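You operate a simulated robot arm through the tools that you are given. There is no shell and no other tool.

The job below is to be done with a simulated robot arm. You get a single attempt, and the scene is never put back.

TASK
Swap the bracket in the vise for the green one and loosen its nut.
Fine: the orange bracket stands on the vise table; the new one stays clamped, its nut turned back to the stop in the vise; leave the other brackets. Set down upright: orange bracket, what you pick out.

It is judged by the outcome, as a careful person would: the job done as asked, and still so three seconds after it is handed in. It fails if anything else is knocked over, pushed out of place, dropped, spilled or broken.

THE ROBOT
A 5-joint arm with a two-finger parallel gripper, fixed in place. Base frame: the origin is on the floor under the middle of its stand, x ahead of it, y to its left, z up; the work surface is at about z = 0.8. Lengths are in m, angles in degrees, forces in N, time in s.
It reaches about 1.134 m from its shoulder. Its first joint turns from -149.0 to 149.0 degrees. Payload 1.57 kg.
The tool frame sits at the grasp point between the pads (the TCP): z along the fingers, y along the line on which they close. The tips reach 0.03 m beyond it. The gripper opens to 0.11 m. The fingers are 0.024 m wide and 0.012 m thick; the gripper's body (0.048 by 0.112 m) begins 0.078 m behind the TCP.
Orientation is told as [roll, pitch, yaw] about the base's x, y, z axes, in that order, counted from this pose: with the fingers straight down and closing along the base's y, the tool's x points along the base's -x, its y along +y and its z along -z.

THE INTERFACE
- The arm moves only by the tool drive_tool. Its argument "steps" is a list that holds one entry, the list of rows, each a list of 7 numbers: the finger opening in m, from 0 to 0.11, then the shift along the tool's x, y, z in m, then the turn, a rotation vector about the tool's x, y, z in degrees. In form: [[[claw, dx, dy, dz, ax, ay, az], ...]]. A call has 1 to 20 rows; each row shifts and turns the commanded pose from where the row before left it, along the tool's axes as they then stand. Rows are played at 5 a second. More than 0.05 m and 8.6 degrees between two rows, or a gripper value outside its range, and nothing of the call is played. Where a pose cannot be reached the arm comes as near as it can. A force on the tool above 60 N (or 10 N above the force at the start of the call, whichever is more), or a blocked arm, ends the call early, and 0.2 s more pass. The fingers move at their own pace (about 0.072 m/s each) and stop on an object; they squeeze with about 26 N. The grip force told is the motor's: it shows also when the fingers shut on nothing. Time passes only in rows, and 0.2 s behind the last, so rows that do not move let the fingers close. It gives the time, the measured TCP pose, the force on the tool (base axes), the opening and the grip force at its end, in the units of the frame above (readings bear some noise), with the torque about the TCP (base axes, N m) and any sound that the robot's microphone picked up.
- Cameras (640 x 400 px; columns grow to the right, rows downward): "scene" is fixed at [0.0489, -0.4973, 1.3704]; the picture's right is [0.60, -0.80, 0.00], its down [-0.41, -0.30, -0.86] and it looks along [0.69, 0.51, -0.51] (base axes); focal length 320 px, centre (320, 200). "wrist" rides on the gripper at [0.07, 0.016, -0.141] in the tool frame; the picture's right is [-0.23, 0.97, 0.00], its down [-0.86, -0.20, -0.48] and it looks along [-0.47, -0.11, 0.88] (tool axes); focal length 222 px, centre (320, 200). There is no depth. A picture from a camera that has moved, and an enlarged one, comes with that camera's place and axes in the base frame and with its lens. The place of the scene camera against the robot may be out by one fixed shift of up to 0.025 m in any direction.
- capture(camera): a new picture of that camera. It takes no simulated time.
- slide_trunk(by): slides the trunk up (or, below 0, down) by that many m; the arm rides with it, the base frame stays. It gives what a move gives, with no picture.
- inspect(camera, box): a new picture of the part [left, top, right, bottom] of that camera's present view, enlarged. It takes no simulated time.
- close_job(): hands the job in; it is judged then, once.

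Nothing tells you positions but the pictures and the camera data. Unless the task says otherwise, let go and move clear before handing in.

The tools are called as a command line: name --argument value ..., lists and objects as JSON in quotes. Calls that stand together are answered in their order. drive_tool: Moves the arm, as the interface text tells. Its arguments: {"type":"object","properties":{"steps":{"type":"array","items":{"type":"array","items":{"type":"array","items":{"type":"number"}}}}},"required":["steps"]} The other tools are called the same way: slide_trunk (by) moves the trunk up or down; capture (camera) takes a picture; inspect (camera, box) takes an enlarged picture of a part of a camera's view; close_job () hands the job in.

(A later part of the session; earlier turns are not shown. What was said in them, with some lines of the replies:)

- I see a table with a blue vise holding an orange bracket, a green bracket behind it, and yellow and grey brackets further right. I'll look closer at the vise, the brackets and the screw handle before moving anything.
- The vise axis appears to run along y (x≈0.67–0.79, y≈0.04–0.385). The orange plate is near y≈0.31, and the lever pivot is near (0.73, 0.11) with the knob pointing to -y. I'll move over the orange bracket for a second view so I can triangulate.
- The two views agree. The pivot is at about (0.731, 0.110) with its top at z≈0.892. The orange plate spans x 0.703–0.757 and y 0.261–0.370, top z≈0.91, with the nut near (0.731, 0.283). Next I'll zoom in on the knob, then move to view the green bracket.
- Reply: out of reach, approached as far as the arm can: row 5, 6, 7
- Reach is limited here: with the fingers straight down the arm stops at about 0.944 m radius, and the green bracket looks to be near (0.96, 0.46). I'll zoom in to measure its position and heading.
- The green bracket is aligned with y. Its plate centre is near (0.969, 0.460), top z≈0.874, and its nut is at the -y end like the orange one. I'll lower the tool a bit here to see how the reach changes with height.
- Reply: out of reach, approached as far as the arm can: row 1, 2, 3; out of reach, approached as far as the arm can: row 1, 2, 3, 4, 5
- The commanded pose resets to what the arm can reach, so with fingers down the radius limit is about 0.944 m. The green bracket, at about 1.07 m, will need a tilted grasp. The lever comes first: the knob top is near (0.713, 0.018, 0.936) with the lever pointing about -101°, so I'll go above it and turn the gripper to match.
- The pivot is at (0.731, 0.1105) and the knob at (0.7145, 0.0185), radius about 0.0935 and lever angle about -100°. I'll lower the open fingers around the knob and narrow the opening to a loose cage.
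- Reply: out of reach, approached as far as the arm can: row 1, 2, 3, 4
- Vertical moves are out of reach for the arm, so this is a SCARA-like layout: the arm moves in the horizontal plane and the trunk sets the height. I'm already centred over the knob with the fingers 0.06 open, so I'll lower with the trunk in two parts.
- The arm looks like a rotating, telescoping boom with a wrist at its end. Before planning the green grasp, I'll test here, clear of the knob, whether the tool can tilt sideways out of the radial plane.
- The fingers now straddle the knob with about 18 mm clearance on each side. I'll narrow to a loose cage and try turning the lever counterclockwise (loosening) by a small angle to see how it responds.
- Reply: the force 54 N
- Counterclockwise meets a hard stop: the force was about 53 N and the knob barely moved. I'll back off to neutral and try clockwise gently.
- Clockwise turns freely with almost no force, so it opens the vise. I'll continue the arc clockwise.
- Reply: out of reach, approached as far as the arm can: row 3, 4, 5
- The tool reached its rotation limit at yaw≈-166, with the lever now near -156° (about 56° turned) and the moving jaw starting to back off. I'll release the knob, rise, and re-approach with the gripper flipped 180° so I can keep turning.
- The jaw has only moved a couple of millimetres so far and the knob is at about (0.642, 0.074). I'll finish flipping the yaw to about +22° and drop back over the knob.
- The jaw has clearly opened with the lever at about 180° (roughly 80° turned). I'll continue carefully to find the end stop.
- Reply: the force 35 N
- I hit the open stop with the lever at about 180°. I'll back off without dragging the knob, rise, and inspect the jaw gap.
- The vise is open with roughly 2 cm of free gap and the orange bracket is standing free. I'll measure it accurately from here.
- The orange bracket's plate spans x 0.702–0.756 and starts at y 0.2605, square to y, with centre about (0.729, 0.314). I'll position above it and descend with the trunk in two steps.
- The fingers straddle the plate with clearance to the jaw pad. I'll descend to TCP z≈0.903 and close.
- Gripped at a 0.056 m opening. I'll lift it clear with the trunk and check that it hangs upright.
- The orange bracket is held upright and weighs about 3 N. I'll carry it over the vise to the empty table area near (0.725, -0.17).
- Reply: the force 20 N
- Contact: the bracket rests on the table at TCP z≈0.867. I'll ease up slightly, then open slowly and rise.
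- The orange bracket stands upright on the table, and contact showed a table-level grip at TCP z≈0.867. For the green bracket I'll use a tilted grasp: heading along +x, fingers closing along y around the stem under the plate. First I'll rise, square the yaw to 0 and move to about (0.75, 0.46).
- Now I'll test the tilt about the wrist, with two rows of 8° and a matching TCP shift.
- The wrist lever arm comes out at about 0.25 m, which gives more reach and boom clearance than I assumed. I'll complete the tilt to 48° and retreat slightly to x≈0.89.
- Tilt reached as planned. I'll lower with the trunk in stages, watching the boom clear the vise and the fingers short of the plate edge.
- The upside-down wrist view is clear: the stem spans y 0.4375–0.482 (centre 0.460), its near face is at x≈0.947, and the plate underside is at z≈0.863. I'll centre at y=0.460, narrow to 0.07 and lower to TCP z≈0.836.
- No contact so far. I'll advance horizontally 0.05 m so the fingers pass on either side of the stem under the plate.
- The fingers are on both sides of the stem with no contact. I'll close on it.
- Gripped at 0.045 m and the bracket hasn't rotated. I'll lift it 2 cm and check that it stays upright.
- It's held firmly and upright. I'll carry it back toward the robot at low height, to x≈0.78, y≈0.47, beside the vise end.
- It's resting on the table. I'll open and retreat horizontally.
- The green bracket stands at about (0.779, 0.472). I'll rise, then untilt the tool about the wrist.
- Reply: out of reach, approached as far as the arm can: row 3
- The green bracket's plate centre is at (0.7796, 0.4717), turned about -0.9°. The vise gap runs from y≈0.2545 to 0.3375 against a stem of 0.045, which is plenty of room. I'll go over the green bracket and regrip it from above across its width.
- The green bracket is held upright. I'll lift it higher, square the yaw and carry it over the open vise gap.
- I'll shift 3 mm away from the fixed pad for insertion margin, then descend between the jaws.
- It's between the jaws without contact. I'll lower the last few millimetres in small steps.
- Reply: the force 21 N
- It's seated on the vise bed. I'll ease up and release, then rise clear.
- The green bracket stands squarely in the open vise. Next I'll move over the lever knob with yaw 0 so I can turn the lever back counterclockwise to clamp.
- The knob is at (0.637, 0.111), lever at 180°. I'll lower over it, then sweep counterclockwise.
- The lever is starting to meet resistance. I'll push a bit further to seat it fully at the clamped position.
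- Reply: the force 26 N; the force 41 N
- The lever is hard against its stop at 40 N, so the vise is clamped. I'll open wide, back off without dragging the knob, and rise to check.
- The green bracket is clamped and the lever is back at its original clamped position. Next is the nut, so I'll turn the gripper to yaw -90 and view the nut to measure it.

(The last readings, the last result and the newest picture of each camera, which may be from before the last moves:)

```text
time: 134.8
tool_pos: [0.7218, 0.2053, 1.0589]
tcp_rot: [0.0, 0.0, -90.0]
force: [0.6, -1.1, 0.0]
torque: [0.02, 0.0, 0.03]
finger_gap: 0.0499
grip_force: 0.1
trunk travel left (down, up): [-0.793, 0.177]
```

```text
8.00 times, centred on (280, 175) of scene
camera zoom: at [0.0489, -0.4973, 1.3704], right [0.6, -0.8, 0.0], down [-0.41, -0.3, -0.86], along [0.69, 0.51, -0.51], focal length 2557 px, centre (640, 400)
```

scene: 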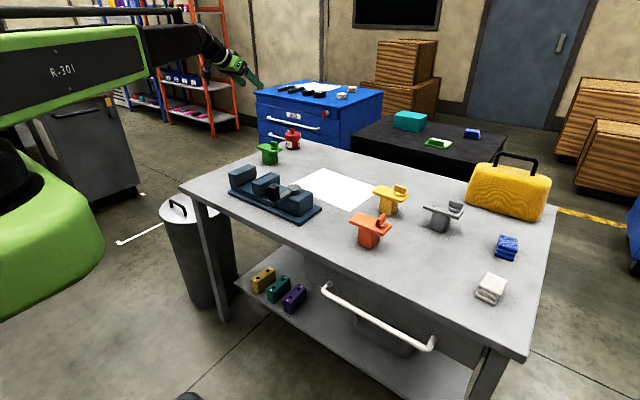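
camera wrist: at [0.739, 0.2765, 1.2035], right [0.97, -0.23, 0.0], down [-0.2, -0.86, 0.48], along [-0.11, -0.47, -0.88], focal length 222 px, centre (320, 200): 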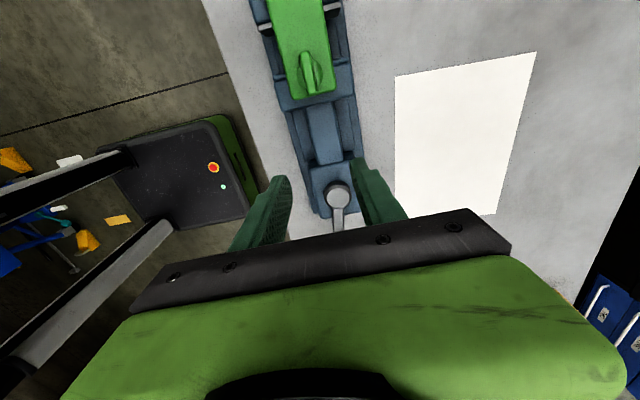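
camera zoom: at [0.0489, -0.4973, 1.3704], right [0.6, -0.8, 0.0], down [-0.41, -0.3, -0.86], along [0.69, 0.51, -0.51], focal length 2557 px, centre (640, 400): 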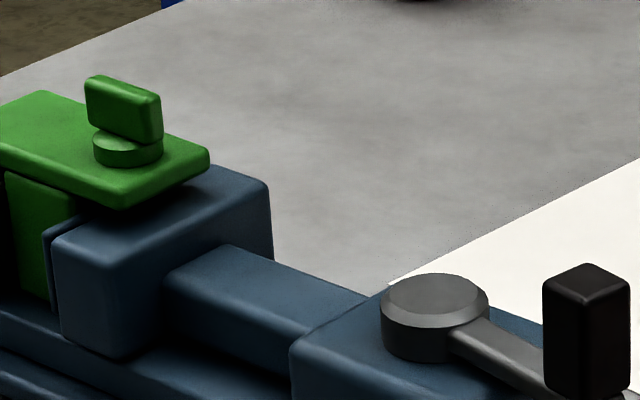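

The nut centre is at (0.7284, 0.2826). Its wing lies along y, about 0.040 long and 0.012 thick, with top z≈0.942 and the disc top at about 0.92. I'll centre over it and descend so the tips stay just above the disc.

drive_tool --steps '[[[0.045, 0.0384, 0.0028, 0, 0, 0, 0], [0.045, 0.0384, 0.0027, 0, 0, 0, 0], [0.045, 0, 0, 0, 0, 0, 0], [0.045, 0, 0, 0, 0, 0, 0]]]'

slide_trunk --by -0.07

capture --camera "wrist"

inspect --camera "scene" --box '[220, 110, 310, 200]'

```text
time: 135.8
tool_pos: [0.7288, 0.283, 1.0606]
tcp_rot: [0.0, 0.0, -90.1]
force: [0.3, 1.0, -0.3]
torque: [-0.01, 0.01, 0.01]
finger_gap: 0.0451
grip_force: 0.2
trunk travel left (down, up): [-0.793, 0.177]
```

```text
time: 136.8
tool_pos: [0.7282, 0.283, 0.9887]
tcp_rot: [-0.1, 0.0, -90.0]
force: [0.1, -0.1, -0.4]
torque: [-0.02, -0.01, -0.01]
finger_gap: 0.0449
grip_force: 0.1
trunk travel left (down, up): [-0.723, 0.247]
```

```text
taken
camera wrist: at [0.7443, 0.3531, 1.1336], right [0.97, -0.23, 0.0], down [-0.2, -0.86, 0.48], along [-0.11, -0.47, -0.88], focal length 222 px, centre (320, 200)
```

wrist: 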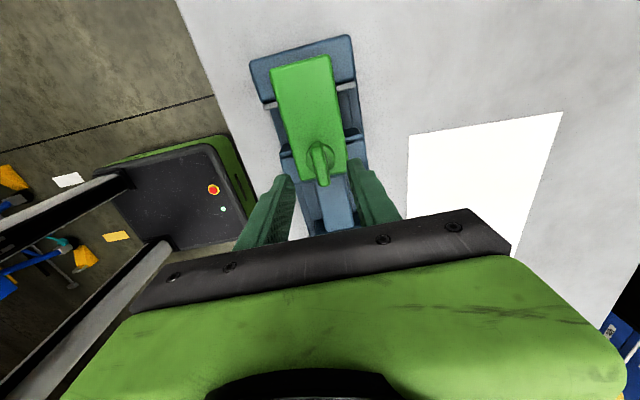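

```text
4.44 times, centred on (265, 155) of scene
camera zoom: at [0.0489, -0.4973, 1.3704], right [0.6, -0.8, 0.0], down [-0.41, -0.3, -0.86], along [0.69, 0.51, -0.51], focal length 1421 px, centre (564, 400)
```

zoom: 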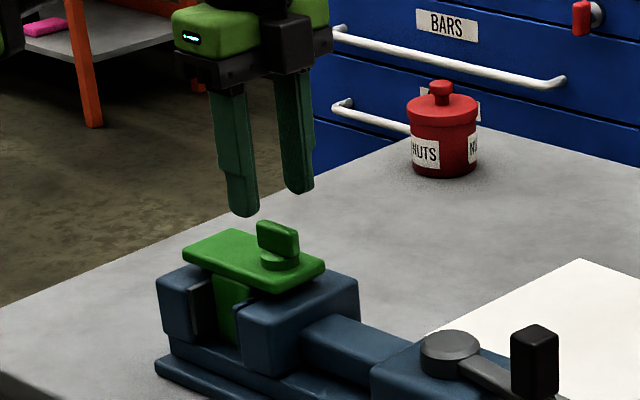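

slide_trunk --by -0.03

inspect --camera "scene" --box '[230, 130, 300, 190]'

capture --camera "wrist"

```text
time: 137.6
tool_pos: [0.7295, 0.2821, 0.9604]
tcp_rot: [0.0, 0.0, -90.1]
force: [-0.5, -0.2, 0.4]
torque: [0.04, 0.0, 0.02]
finger_gap: 0.045
grip_force: 0.0
trunk travel left (down, up): [-0.693, 0.277]
```

```text
6.67 times, centred on (265, 160) of scene
camera zoom: at [0.0489, -0.4973, 1.3704], right [0.6, -0.8, 0.0], down [-0.41, -0.3, -0.86], along [0.69, 0.51, -0.51], focal length 2131 px, centre (687, 467)
```

zoom: 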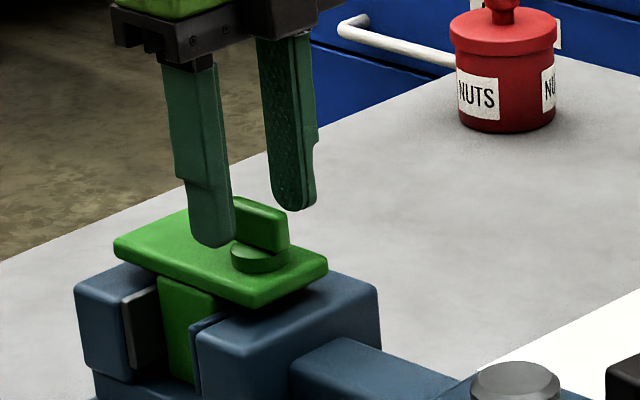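

```text
taken
camera wrist: at [0.7443, 0.3531, 1.1035], right [0.97, -0.23, 0.0], down [-0.2, -0.86, 0.48], along [-0.11, -0.47, -0.88], focal length 222 px, centre (320, 200)
```

wrist: 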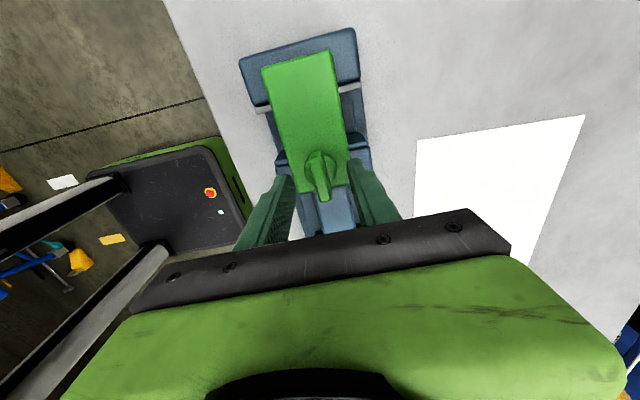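

slide_trunk --by -0.006

drive_tool --steps '[[[0.035, 0, 0, 0, 0, 0, 0], [0.025, 0, 0, 0, 0, 0, 0], [0.018, 0, 0, 0, 0, 0, 0], [0.008, 0, 0, 0, 0, 0, 0], [0.008, 0, 0, 0, 0, 0, 0], [0.008, 0, 0, 0, 0, 0, 0]]]'

inspect --camera "scene" --box '[230, 130, 300, 190]'

capture --camera "wrist"

```text
time: 138.1
tool_pos: [0.7284, 0.2832, 0.9528]
tcp_rot: [-0.1, 0.0, -90.0]
force: [0.2, -0.7, 0.7]
torque: [-0.01, 0.03, 0.0]
finger_gap: 0.0453
grip_force: 0.0
trunk travel left (down, up): [-0.687, 0.283]
```

```text
time: 139.5
tool_pos: [0.7295, 0.2831, 0.9528]
tcp_rot: [0.0, 0.1, -90.0]
force: [7.6, 0.2, 5.1]
torque: [0.08, -0.15, -0.02]
finger_gap: 0.0113
grip_force: 26.1
trunk travel left (down, up): [-0.687, 0.283]
```

```text
6.67 times, centred on (265, 160) of scene
camera zoom: at [0.0489, -0.4973, 1.3704], right [0.6, -0.8, 0.0], down [-0.41, -0.3, -0.86], along [0.69, 0.51, -0.51], focal length 2131 px, centre (687, 467)
```

zoom: 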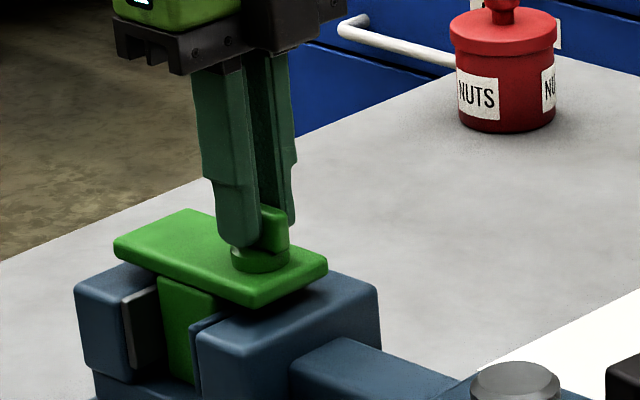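

```text
taken
camera wrist: at [0.7449, 0.3532, 1.0974], right [0.97, -0.23, 0.0], down [-0.2, -0.86, 0.48], along [-0.11, -0.47, -0.88], focal length 222 px, centre (320, 200)
```

wrist: 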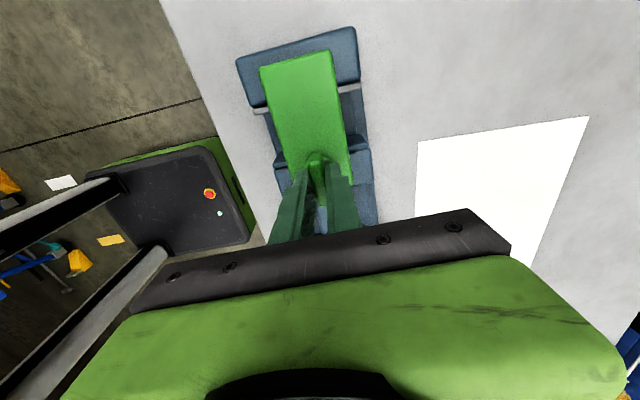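

The wing is gripped (0.0113 m). I'll turn counterclockwise (loosening) in small steps while watching the torque.

drive_tool --steps '[[[0.008, 0, 0.0005, 0, 0, 0, 0], [0.008, 0, 0, 0, 0, 0, -4], [0.008, 0, 0, 0, 0, 0, -4], [0.008, 0, 0, 0, 0, 0, -4], [0.008, 0, 0, 0, 0, 0, 0]]]'

capture --camera "wrist"

inspect --camera "scene" --box '[230, 130, 300, 190]'

```text
time: 140.7
tool_pos: [0.7297, 0.2833, 0.9536]
tcp_rot: [0.0, 0.1, -77.9]
force: [2.6, 2.0, 1.8]
torque: [0.0, -0.12, -0.05]
finger_gap: 0.0114
grip_force: 25.6
trunk travel left (down, up): [-0.687, 0.283]
```

```text
taken
camera wrist: at [0.7301, 0.3551, 1.0974], right [1.0, -0.02, 0.0], down [-0.02, -0.88, 0.48], along [-0.01, -0.48, -0.88], focal length 222 px, centre (320, 200)
```

wrist: 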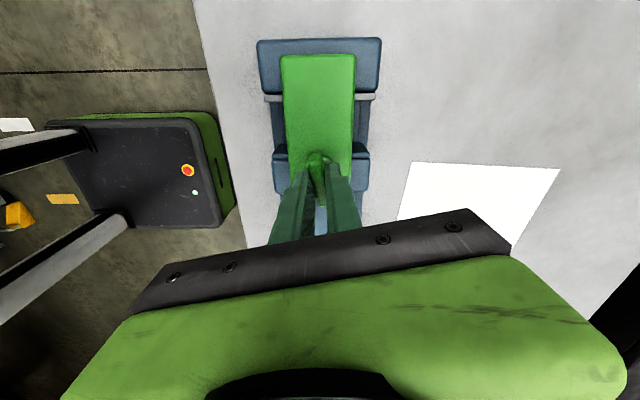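

```text
6.67 times, centred on (265, 160) of scene
camera zoom: at [0.0489, -0.4973, 1.3704], right [0.6, -0.8, 0.0], down [-0.41, -0.3, -0.86], along [0.69, 0.51, -0.51], focal length 2131 px, centre (687, 467)
```

zoom: 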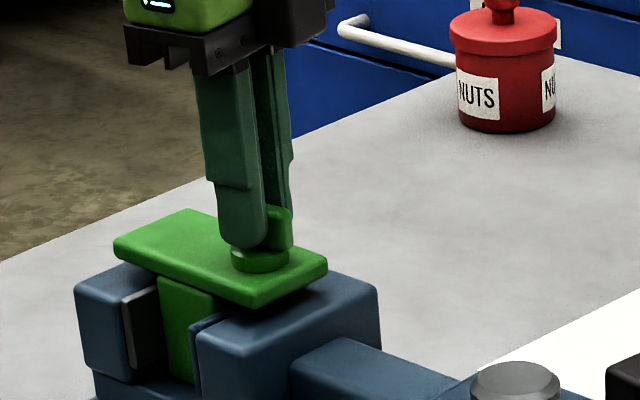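

The nut turns easily with the bracket still. I'll continue counterclockwise.

drive_tool --steps '[[[0.008, 0, 0, 0, 0, 0, -5], [0.008, 0, 0, 0, 0, 0, -5], [0.008, 0, 0, 0, 0, 0, -5], [0.008, 0, 0, 0, 0, 0, -5], [0.008, 0, 0, 0, 0, 0, -5], [0.008, 0, 0, 0, 0, 0, 0]]]'

capture --camera "wrist"

drive_tool --steps '[[[0.008, 0, 0, 0, 0, 0, -5], [0.008, 0, 0, 0, 0, 0, -5], [0.008, 0, 0, 0, 0, 0, -5], [0.008, 0, 0, 0, 0, 0, 0]]]'

capture --camera "wrist"

```text
time: 142.1
tool_pos: [0.7301, 0.2821, 0.9544]
tcp_rot: [0.0, 0.0, -52.9]
force: [-0.7, -0.1, 0.0]
torque: [-0.01, -0.02, 0.06]
finger_gap: 0.0112
grip_force: 26.3
trunk travel left (down, up): [-0.687, 0.283]
```

```text
taken
camera wrist: at [0.6998, 0.349, 1.0974], right [0.91, 0.41, 0.0], down [0.36, -0.8, 0.48], along [0.19, -0.44, -0.88], focal length 222 px, centre (320, 200)
```

wrist: 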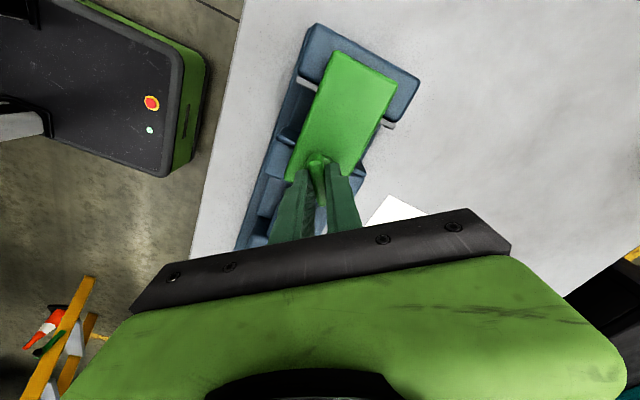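

```text
time: 143.1
tool_pos: [0.7282, 0.282, 0.953]
tcp_rot: [0.0, 0.0, -37.8]
force: [0.8, 0.8, -0.3]
torque: [0.09, 0.03, -0.01]
finger_gap: 0.0113
grip_force: 26.3
trunk travel left (down, up): [-0.687, 0.283]
```

```text
taken
camera wrist: at [0.6838, 0.3392, 1.0974], right [0.78, 0.63, 0.0], down [0.55, -0.68, 0.48], along [0.3, -0.37, -0.88], focal length 222 px, centre (320, 200)
```

wrist: 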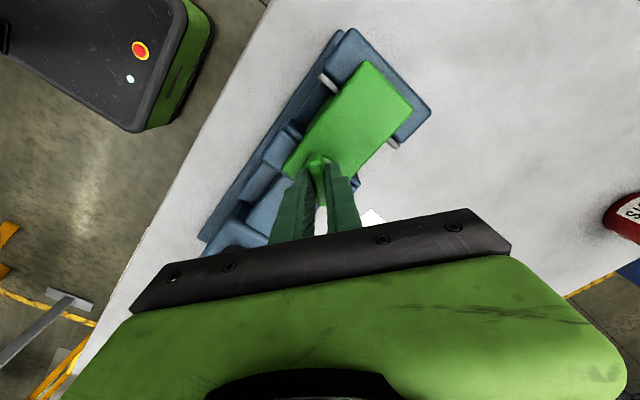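

drive_tool --steps '[[[0.008, 0, 0, 0, 0, 0, -5], [0.008, 0, 0, 0, 0, 0, -5], [0.008, 0, 0, 0, 0, 0, -5], [0.008, 0, 0, 0, 0, 0, 0]]]'

drive_tool --steps '[[[0.008, 0, 0, 0, 0, 0, -5], [0.008, 0, 0, 0, 0, 0, -5], [0.008, 0, 0, 0, 0, 0, -5], [0.008, 0, 0, 0, 0, 0, 0]]]'

capture --camera "wrist"

inspect --camera "scene" --box '[230, 130, 300, 190]'

```text
time: 144.1
tool_pos: [0.7289, 0.2825, 0.9528]
tcp_rot: [0.0, 0.0, -22.9]
force: [4.6, 1.4, 2.7]
torque: [-0.01, -0.16, -0.03]
finger_gap: 0.0113
grip_force: 26.4
trunk travel left (down, up): [-0.687, 0.283]
```

```text
time: 145.1
tool_pos: [0.729, 0.2831, 0.9538]
tcp_rot: [0.0, 0.0, -7.9]
force: [2.5, 0.4, 1.7]
torque: [0.02, -0.18, -0.05]
finger_gap: 0.0111
grip_force: 26.3
trunk travel left (down, up): [-0.687, 0.283]
```

```text
taken
camera wrist: at [0.6621, 0.3093, 1.0974], right [0.36, 0.93, 0.0], down [0.82, -0.32, 0.48], along [0.45, -0.17, -0.88], focal length 222 px, centre (320, 200)
```

wrist: 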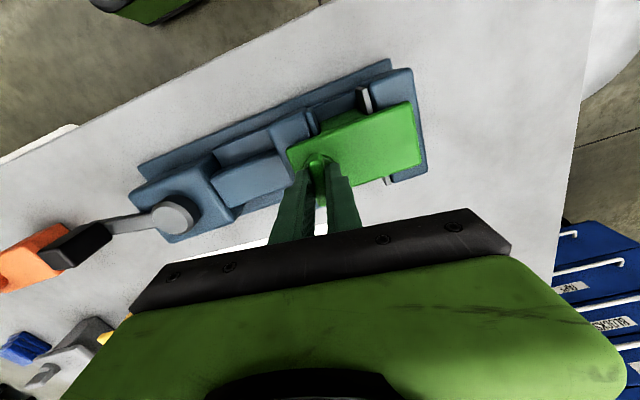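

```text
6.67 times, centred on (265, 160) of scene
camera zoom: at [0.0489, -0.4973, 1.3704], right [0.6, -0.8, 0.0], down [-0.41, -0.3, -0.86], along [0.69, 0.51, -0.51], focal length 2131 px, centre (687, 467)
```

zoom: 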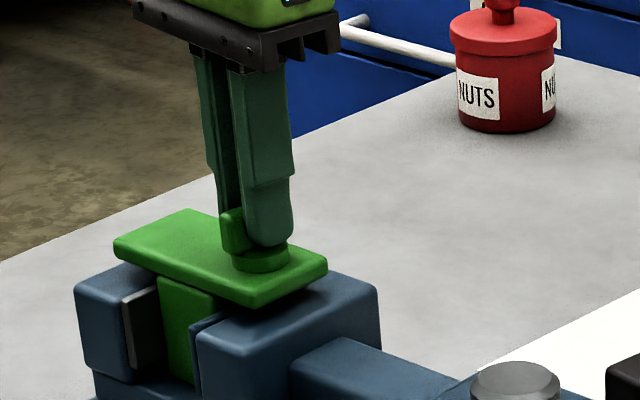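

About 82° turned and still free. I'll continue.

drive_tool --steps '[[[0.008, 0, 0, 0, 0, 0, -5], [0.008, 0, 0, 0, 0, 0, -5], [0.008, 0, 0, 0, 0, 0, -5], [0.008, 0, 0, 0, 0, 0, 0]]]'

drive_tool --steps '[[[0.008, 0, 0, 0, 0, 0, -5], [0.008, 0, 0, 0, 0, 0, -5], [0.008, 0, 0, 0, 0, 0, -5], [0.008, 0, 0, 0, 0, 0, 0]]]'

capture --camera "wrist"

inspect --camera "scene" --box '[230, 130, 300, 190]'

```text
time: 146.1
tool_pos: [0.7288, 0.2822, 0.9537]
tcp_rot: [0.0, 0.0, 7.1]
force: [-0.5, 1.1, 0.1]
torque: [0.01, 0.1, -0.65]
finger_gap: 0.0139
grip_force: 26.1
trunk travel left (down, up): [-0.687, 0.283]
```

```text
time: 147.1
tool_pos: [0.7289, 0.2829, 0.9541]
tcp_rot: [0.1, 0.1, 22.0]
force: [0.1, 0.4, -0.7]
torque: [0.0, 0.04, -0.91]
finger_gap: 0.0216
grip_force: 25.6
trunk travel left (down, up): [-0.687, 0.283]
```

```text
taken
camera wrist: at [0.6581, 0.2726, 1.0974], right [-0.16, 0.99, 0.0], down [0.87, 0.14, 0.48], along [0.47, 0.07, -0.88], focal length 222 px, centre (320, 200)
```

wrist: 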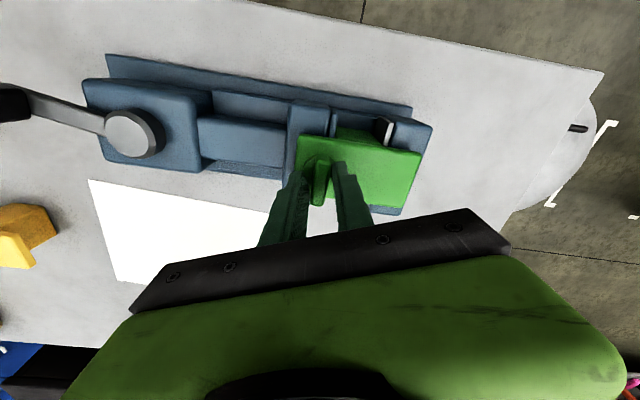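

```text
6.67 times, centred on (265, 160) of scene
camera zoom: at [0.0489, -0.4973, 1.3704], right [0.6, -0.8, 0.0], down [-0.41, -0.3, -0.86], along [0.69, 0.51, -0.51], focal length 2131 px, centre (687, 467)
```

zoom: 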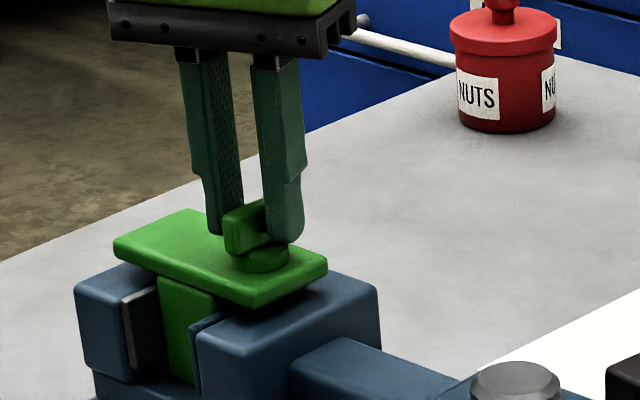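

A firm stop: the torque rose to 0.9 N·m and the wing stopped lying along x, about 90° from where it started. I'll open the fingers straight off so I don't drag the nut back, then rise and check.

drive_tool --steps '[[[0.03, 0, 0, 0, 0, 0, 0], [0.04, 0, 0, 0, 0, 0, 0], [0.055, 0, 0, 0, 0, 0, 0], [0.055, 0, 0, 0, 0, 0, 0]]]'

slide_trunk --by 0.11

inspect --camera "scene" --box '[230, 130, 300, 190]'

capture --camera "wrist"

```text
time: 148.1
tool_pos: [0.7301, 0.2826, 0.9538]
tcp_rot: [0.0, 0.0, 22.0]
force: [-0.1, -0.5, 0.4]
torque: [0.04, 0.02, -0.02]
finger_gap: 0.0551
grip_force: 0.1
trunk travel left (down, up): [-0.687, 0.283]
```

```text
time: 149.6
tool_pos: [0.7306, 0.2831, 1.0633]
tcp_rot: [0.0, 0.1, 22.0]
force: [-0.3, 0.5, 0.1]
torque: [0.0, 0.04, 0.03]
finger_gap: 0.0549
grip_force: 0.0
trunk travel left (down, up): [-0.797, 0.173]
```

```text
6.67 times, centred on (265, 160) of scene
camera zoom: at [0.0489, -0.4973, 1.3704], right [0.6, -0.8, 0.0], down [-0.41, -0.3, -0.86], along [0.69, 0.51, -0.51], focal length 2131 px, centre (687, 467)
```

zoom: 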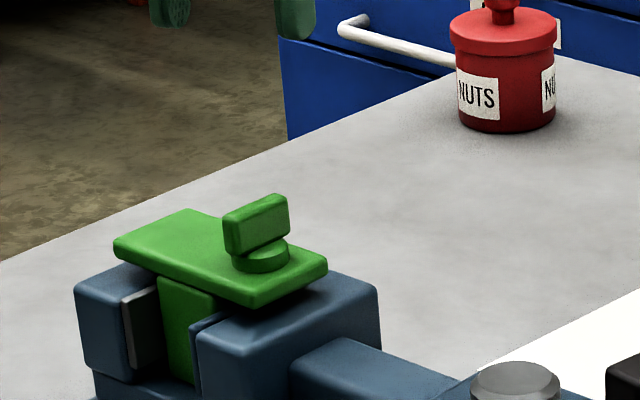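

```text
taken
camera wrist: at [0.658, 0.2727, 1.2074], right [-0.15, 0.99, 0.0], down [0.87, 0.14, 0.48], along [0.47, 0.07, -0.88], focal length 222 px, centre (320, 200)
```

wrist: 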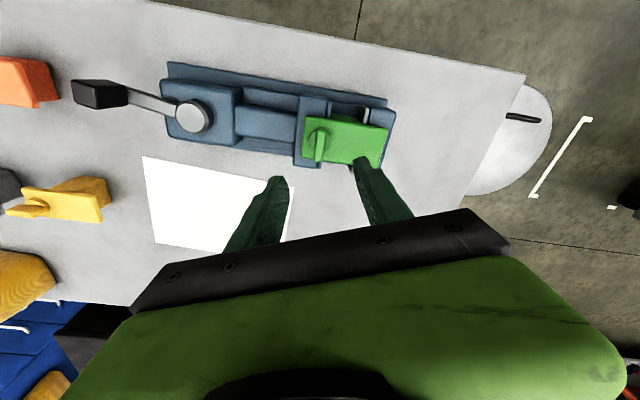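

I'll zoom in to check that the wing stayed at the stop after release.

inspect --camera "wrist" --box '[270, 90, 410, 180]'

inspect --camera "scene" --box '[240, 155, 280, 190]'

```text
4.44 times, centred on (340, 135) of wrist
camera zoom: at [0.658, 0.2727, 1.2074], right [-0.15, 0.99, 0.0], down [0.87, 0.14, 0.48], along [0.47, 0.07, -0.88], focal length 987 px, centre (231, 489)
```

zoom: 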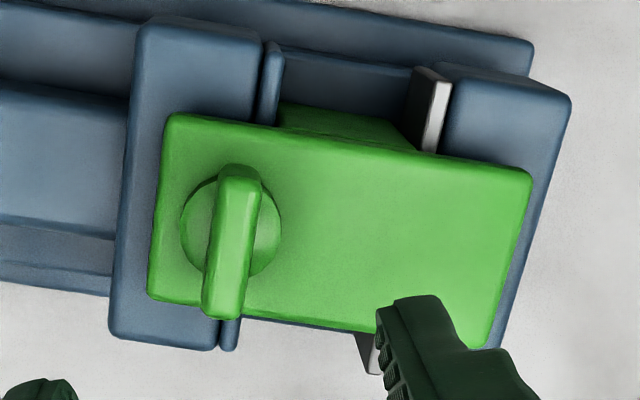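

```text
11.43 times, centred on (260, 172) of scene
camera zoom: at [0.0489, -0.4973, 1.3704], right [0.6, -0.8, 0.0], down [-0.41, -0.3, -0.86], along [0.69, 0.51, -0.51], focal length 3653 px, centre (1006, 514)
```

zoom: 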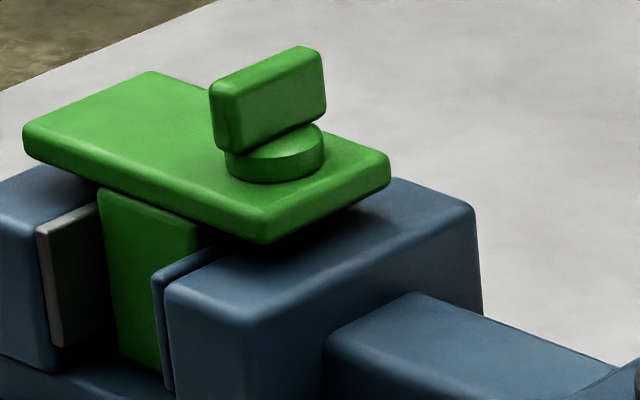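

The wing lies along x (about +1°), exactly where the stop was felt, and the stem is in contact with both jaw pads. I'll move the arm clear and make a final check of the whole scene.

slide_trunk --by 0.1

drive_tool --steps '[[[0.08, 0.04, -0.02, 0, 0, 0, 5], [0.08, 0.04, -0.02, 0, 0, 0, 5], [0.08, 0.04, -0.02, 0, 0, 0, 5], [0.08, 0.04, -0.02, 0, 0, 0, 5], [0.08, 0, 0, 0, 0, 0, 0], [0.08, 0, 0, 0, 0, 0, 0]]]'

capture --camera "scene"

inspect --camera "scene" --box '[220, 120, 480, 280]'

capture --camera "wrist"

```text
time: 150.9
tool_pos: [0.7297, 0.2818, 1.1632]
tcp_rot: [-0.2, -0.1, 22.0]
force: [-0.6, 0.8, 0.4]
torque: [0.01, -0.01, -0.02]
finger_gap: 0.0549
grip_force: 0.1
trunk travel left (down, up): [-0.897, 0.073]
```

```text
time: 152.3
tool_pos: [0.5954, 0.165, 1.1635]
tcp_rot: [-0.1, 0.0, 2.1]
force: [-0.4, -0.5, -0.4]
torque: [0.0, -0.05, 0.0]
finger_gap: 0.08
grip_force: 0.1
trunk travel left (down, up): [-0.897, 0.073]
```

```text
taken
```

scene: 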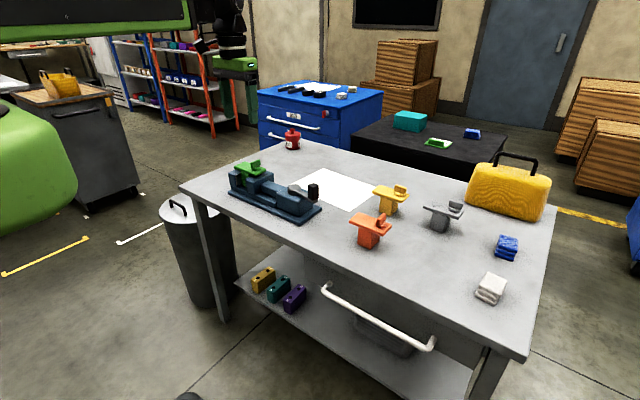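

```text
2.46 times, centred on (350, 200) of scene
camera zoom: at [0.0489, -0.4973, 1.3704], right [0.6, -0.8, 0.0], down [-0.41, -0.3, -0.86], along [0.69, 0.51, -0.51], focal length 787 px, centre (246, 200)
```

zoom: 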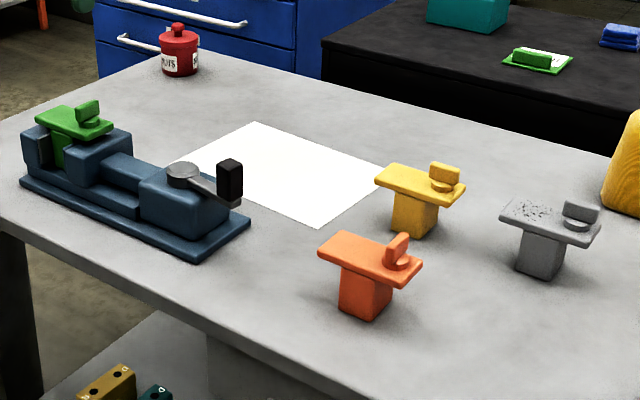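

```text
taken
camera wrist: at [0.5251, 0.1796, 1.3076], right [0.19, 0.98, 0.0], down [0.86, -0.17, 0.48], along [0.47, -0.09, -0.88], focal length 222 px, centre (320, 200)
```

wrist: 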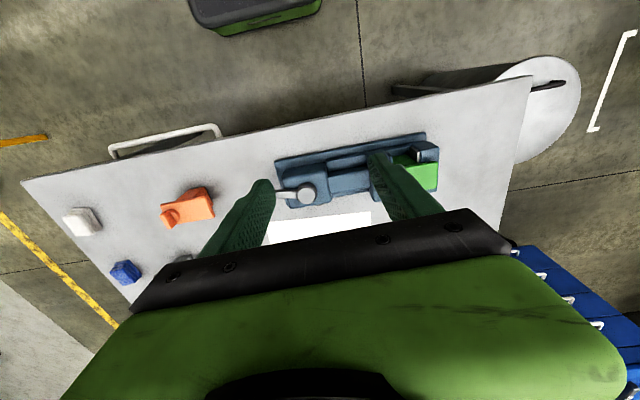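

inspect --camera "scene" --box '[210, 120, 340, 230]'

```text
3.64 times, centred on (275, 175) of scene
camera zoom: at [0.0489, -0.4973, 1.3704], right [0.6, -0.8, 0.0], down [-0.41, -0.3, -0.86], along [0.69, 0.51, -0.51], focal length 1162 px, centre (484, 291)
```

zoom: 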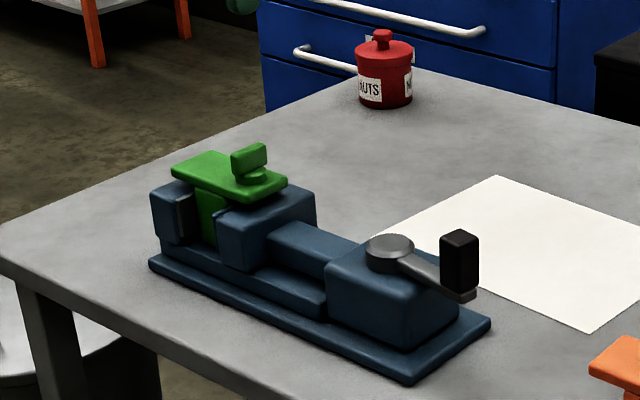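

The green bracket is clamped exactly as the orange one was at the start: the jaw and lever positions match the first picture, and its nut is turned back to the stop. The orange bracket stands upright on the table, the other items look undisturbed, and the arm is clear, so I'm handing in.

close_job

```text
The job is handed in.
```

The swap is done and handed in: the green bracket is clamped in the vise and its nut is loosened to the stop.

- **Vise:** the lever is back against its stop, and it and the jaw match the first picture. The green stem touches both jaw pads.
- **Nut:** I turned it counterclockwise about 90°, until it met a firm stop. It stayed there when I let go.
- **Orange bracket:** it stands upright on the vise table, to the right of the vise at about (0.73, -0.17).
- **Everything else:** in the last pictures the yellow and grey brackets and the other items look undisturbed, and the arm is clear.

The green bracket was too far away to grip from straight above. I picked it up with the gripper tilted, set it down upright next to the vise, and gripped it again from above before putting it in.
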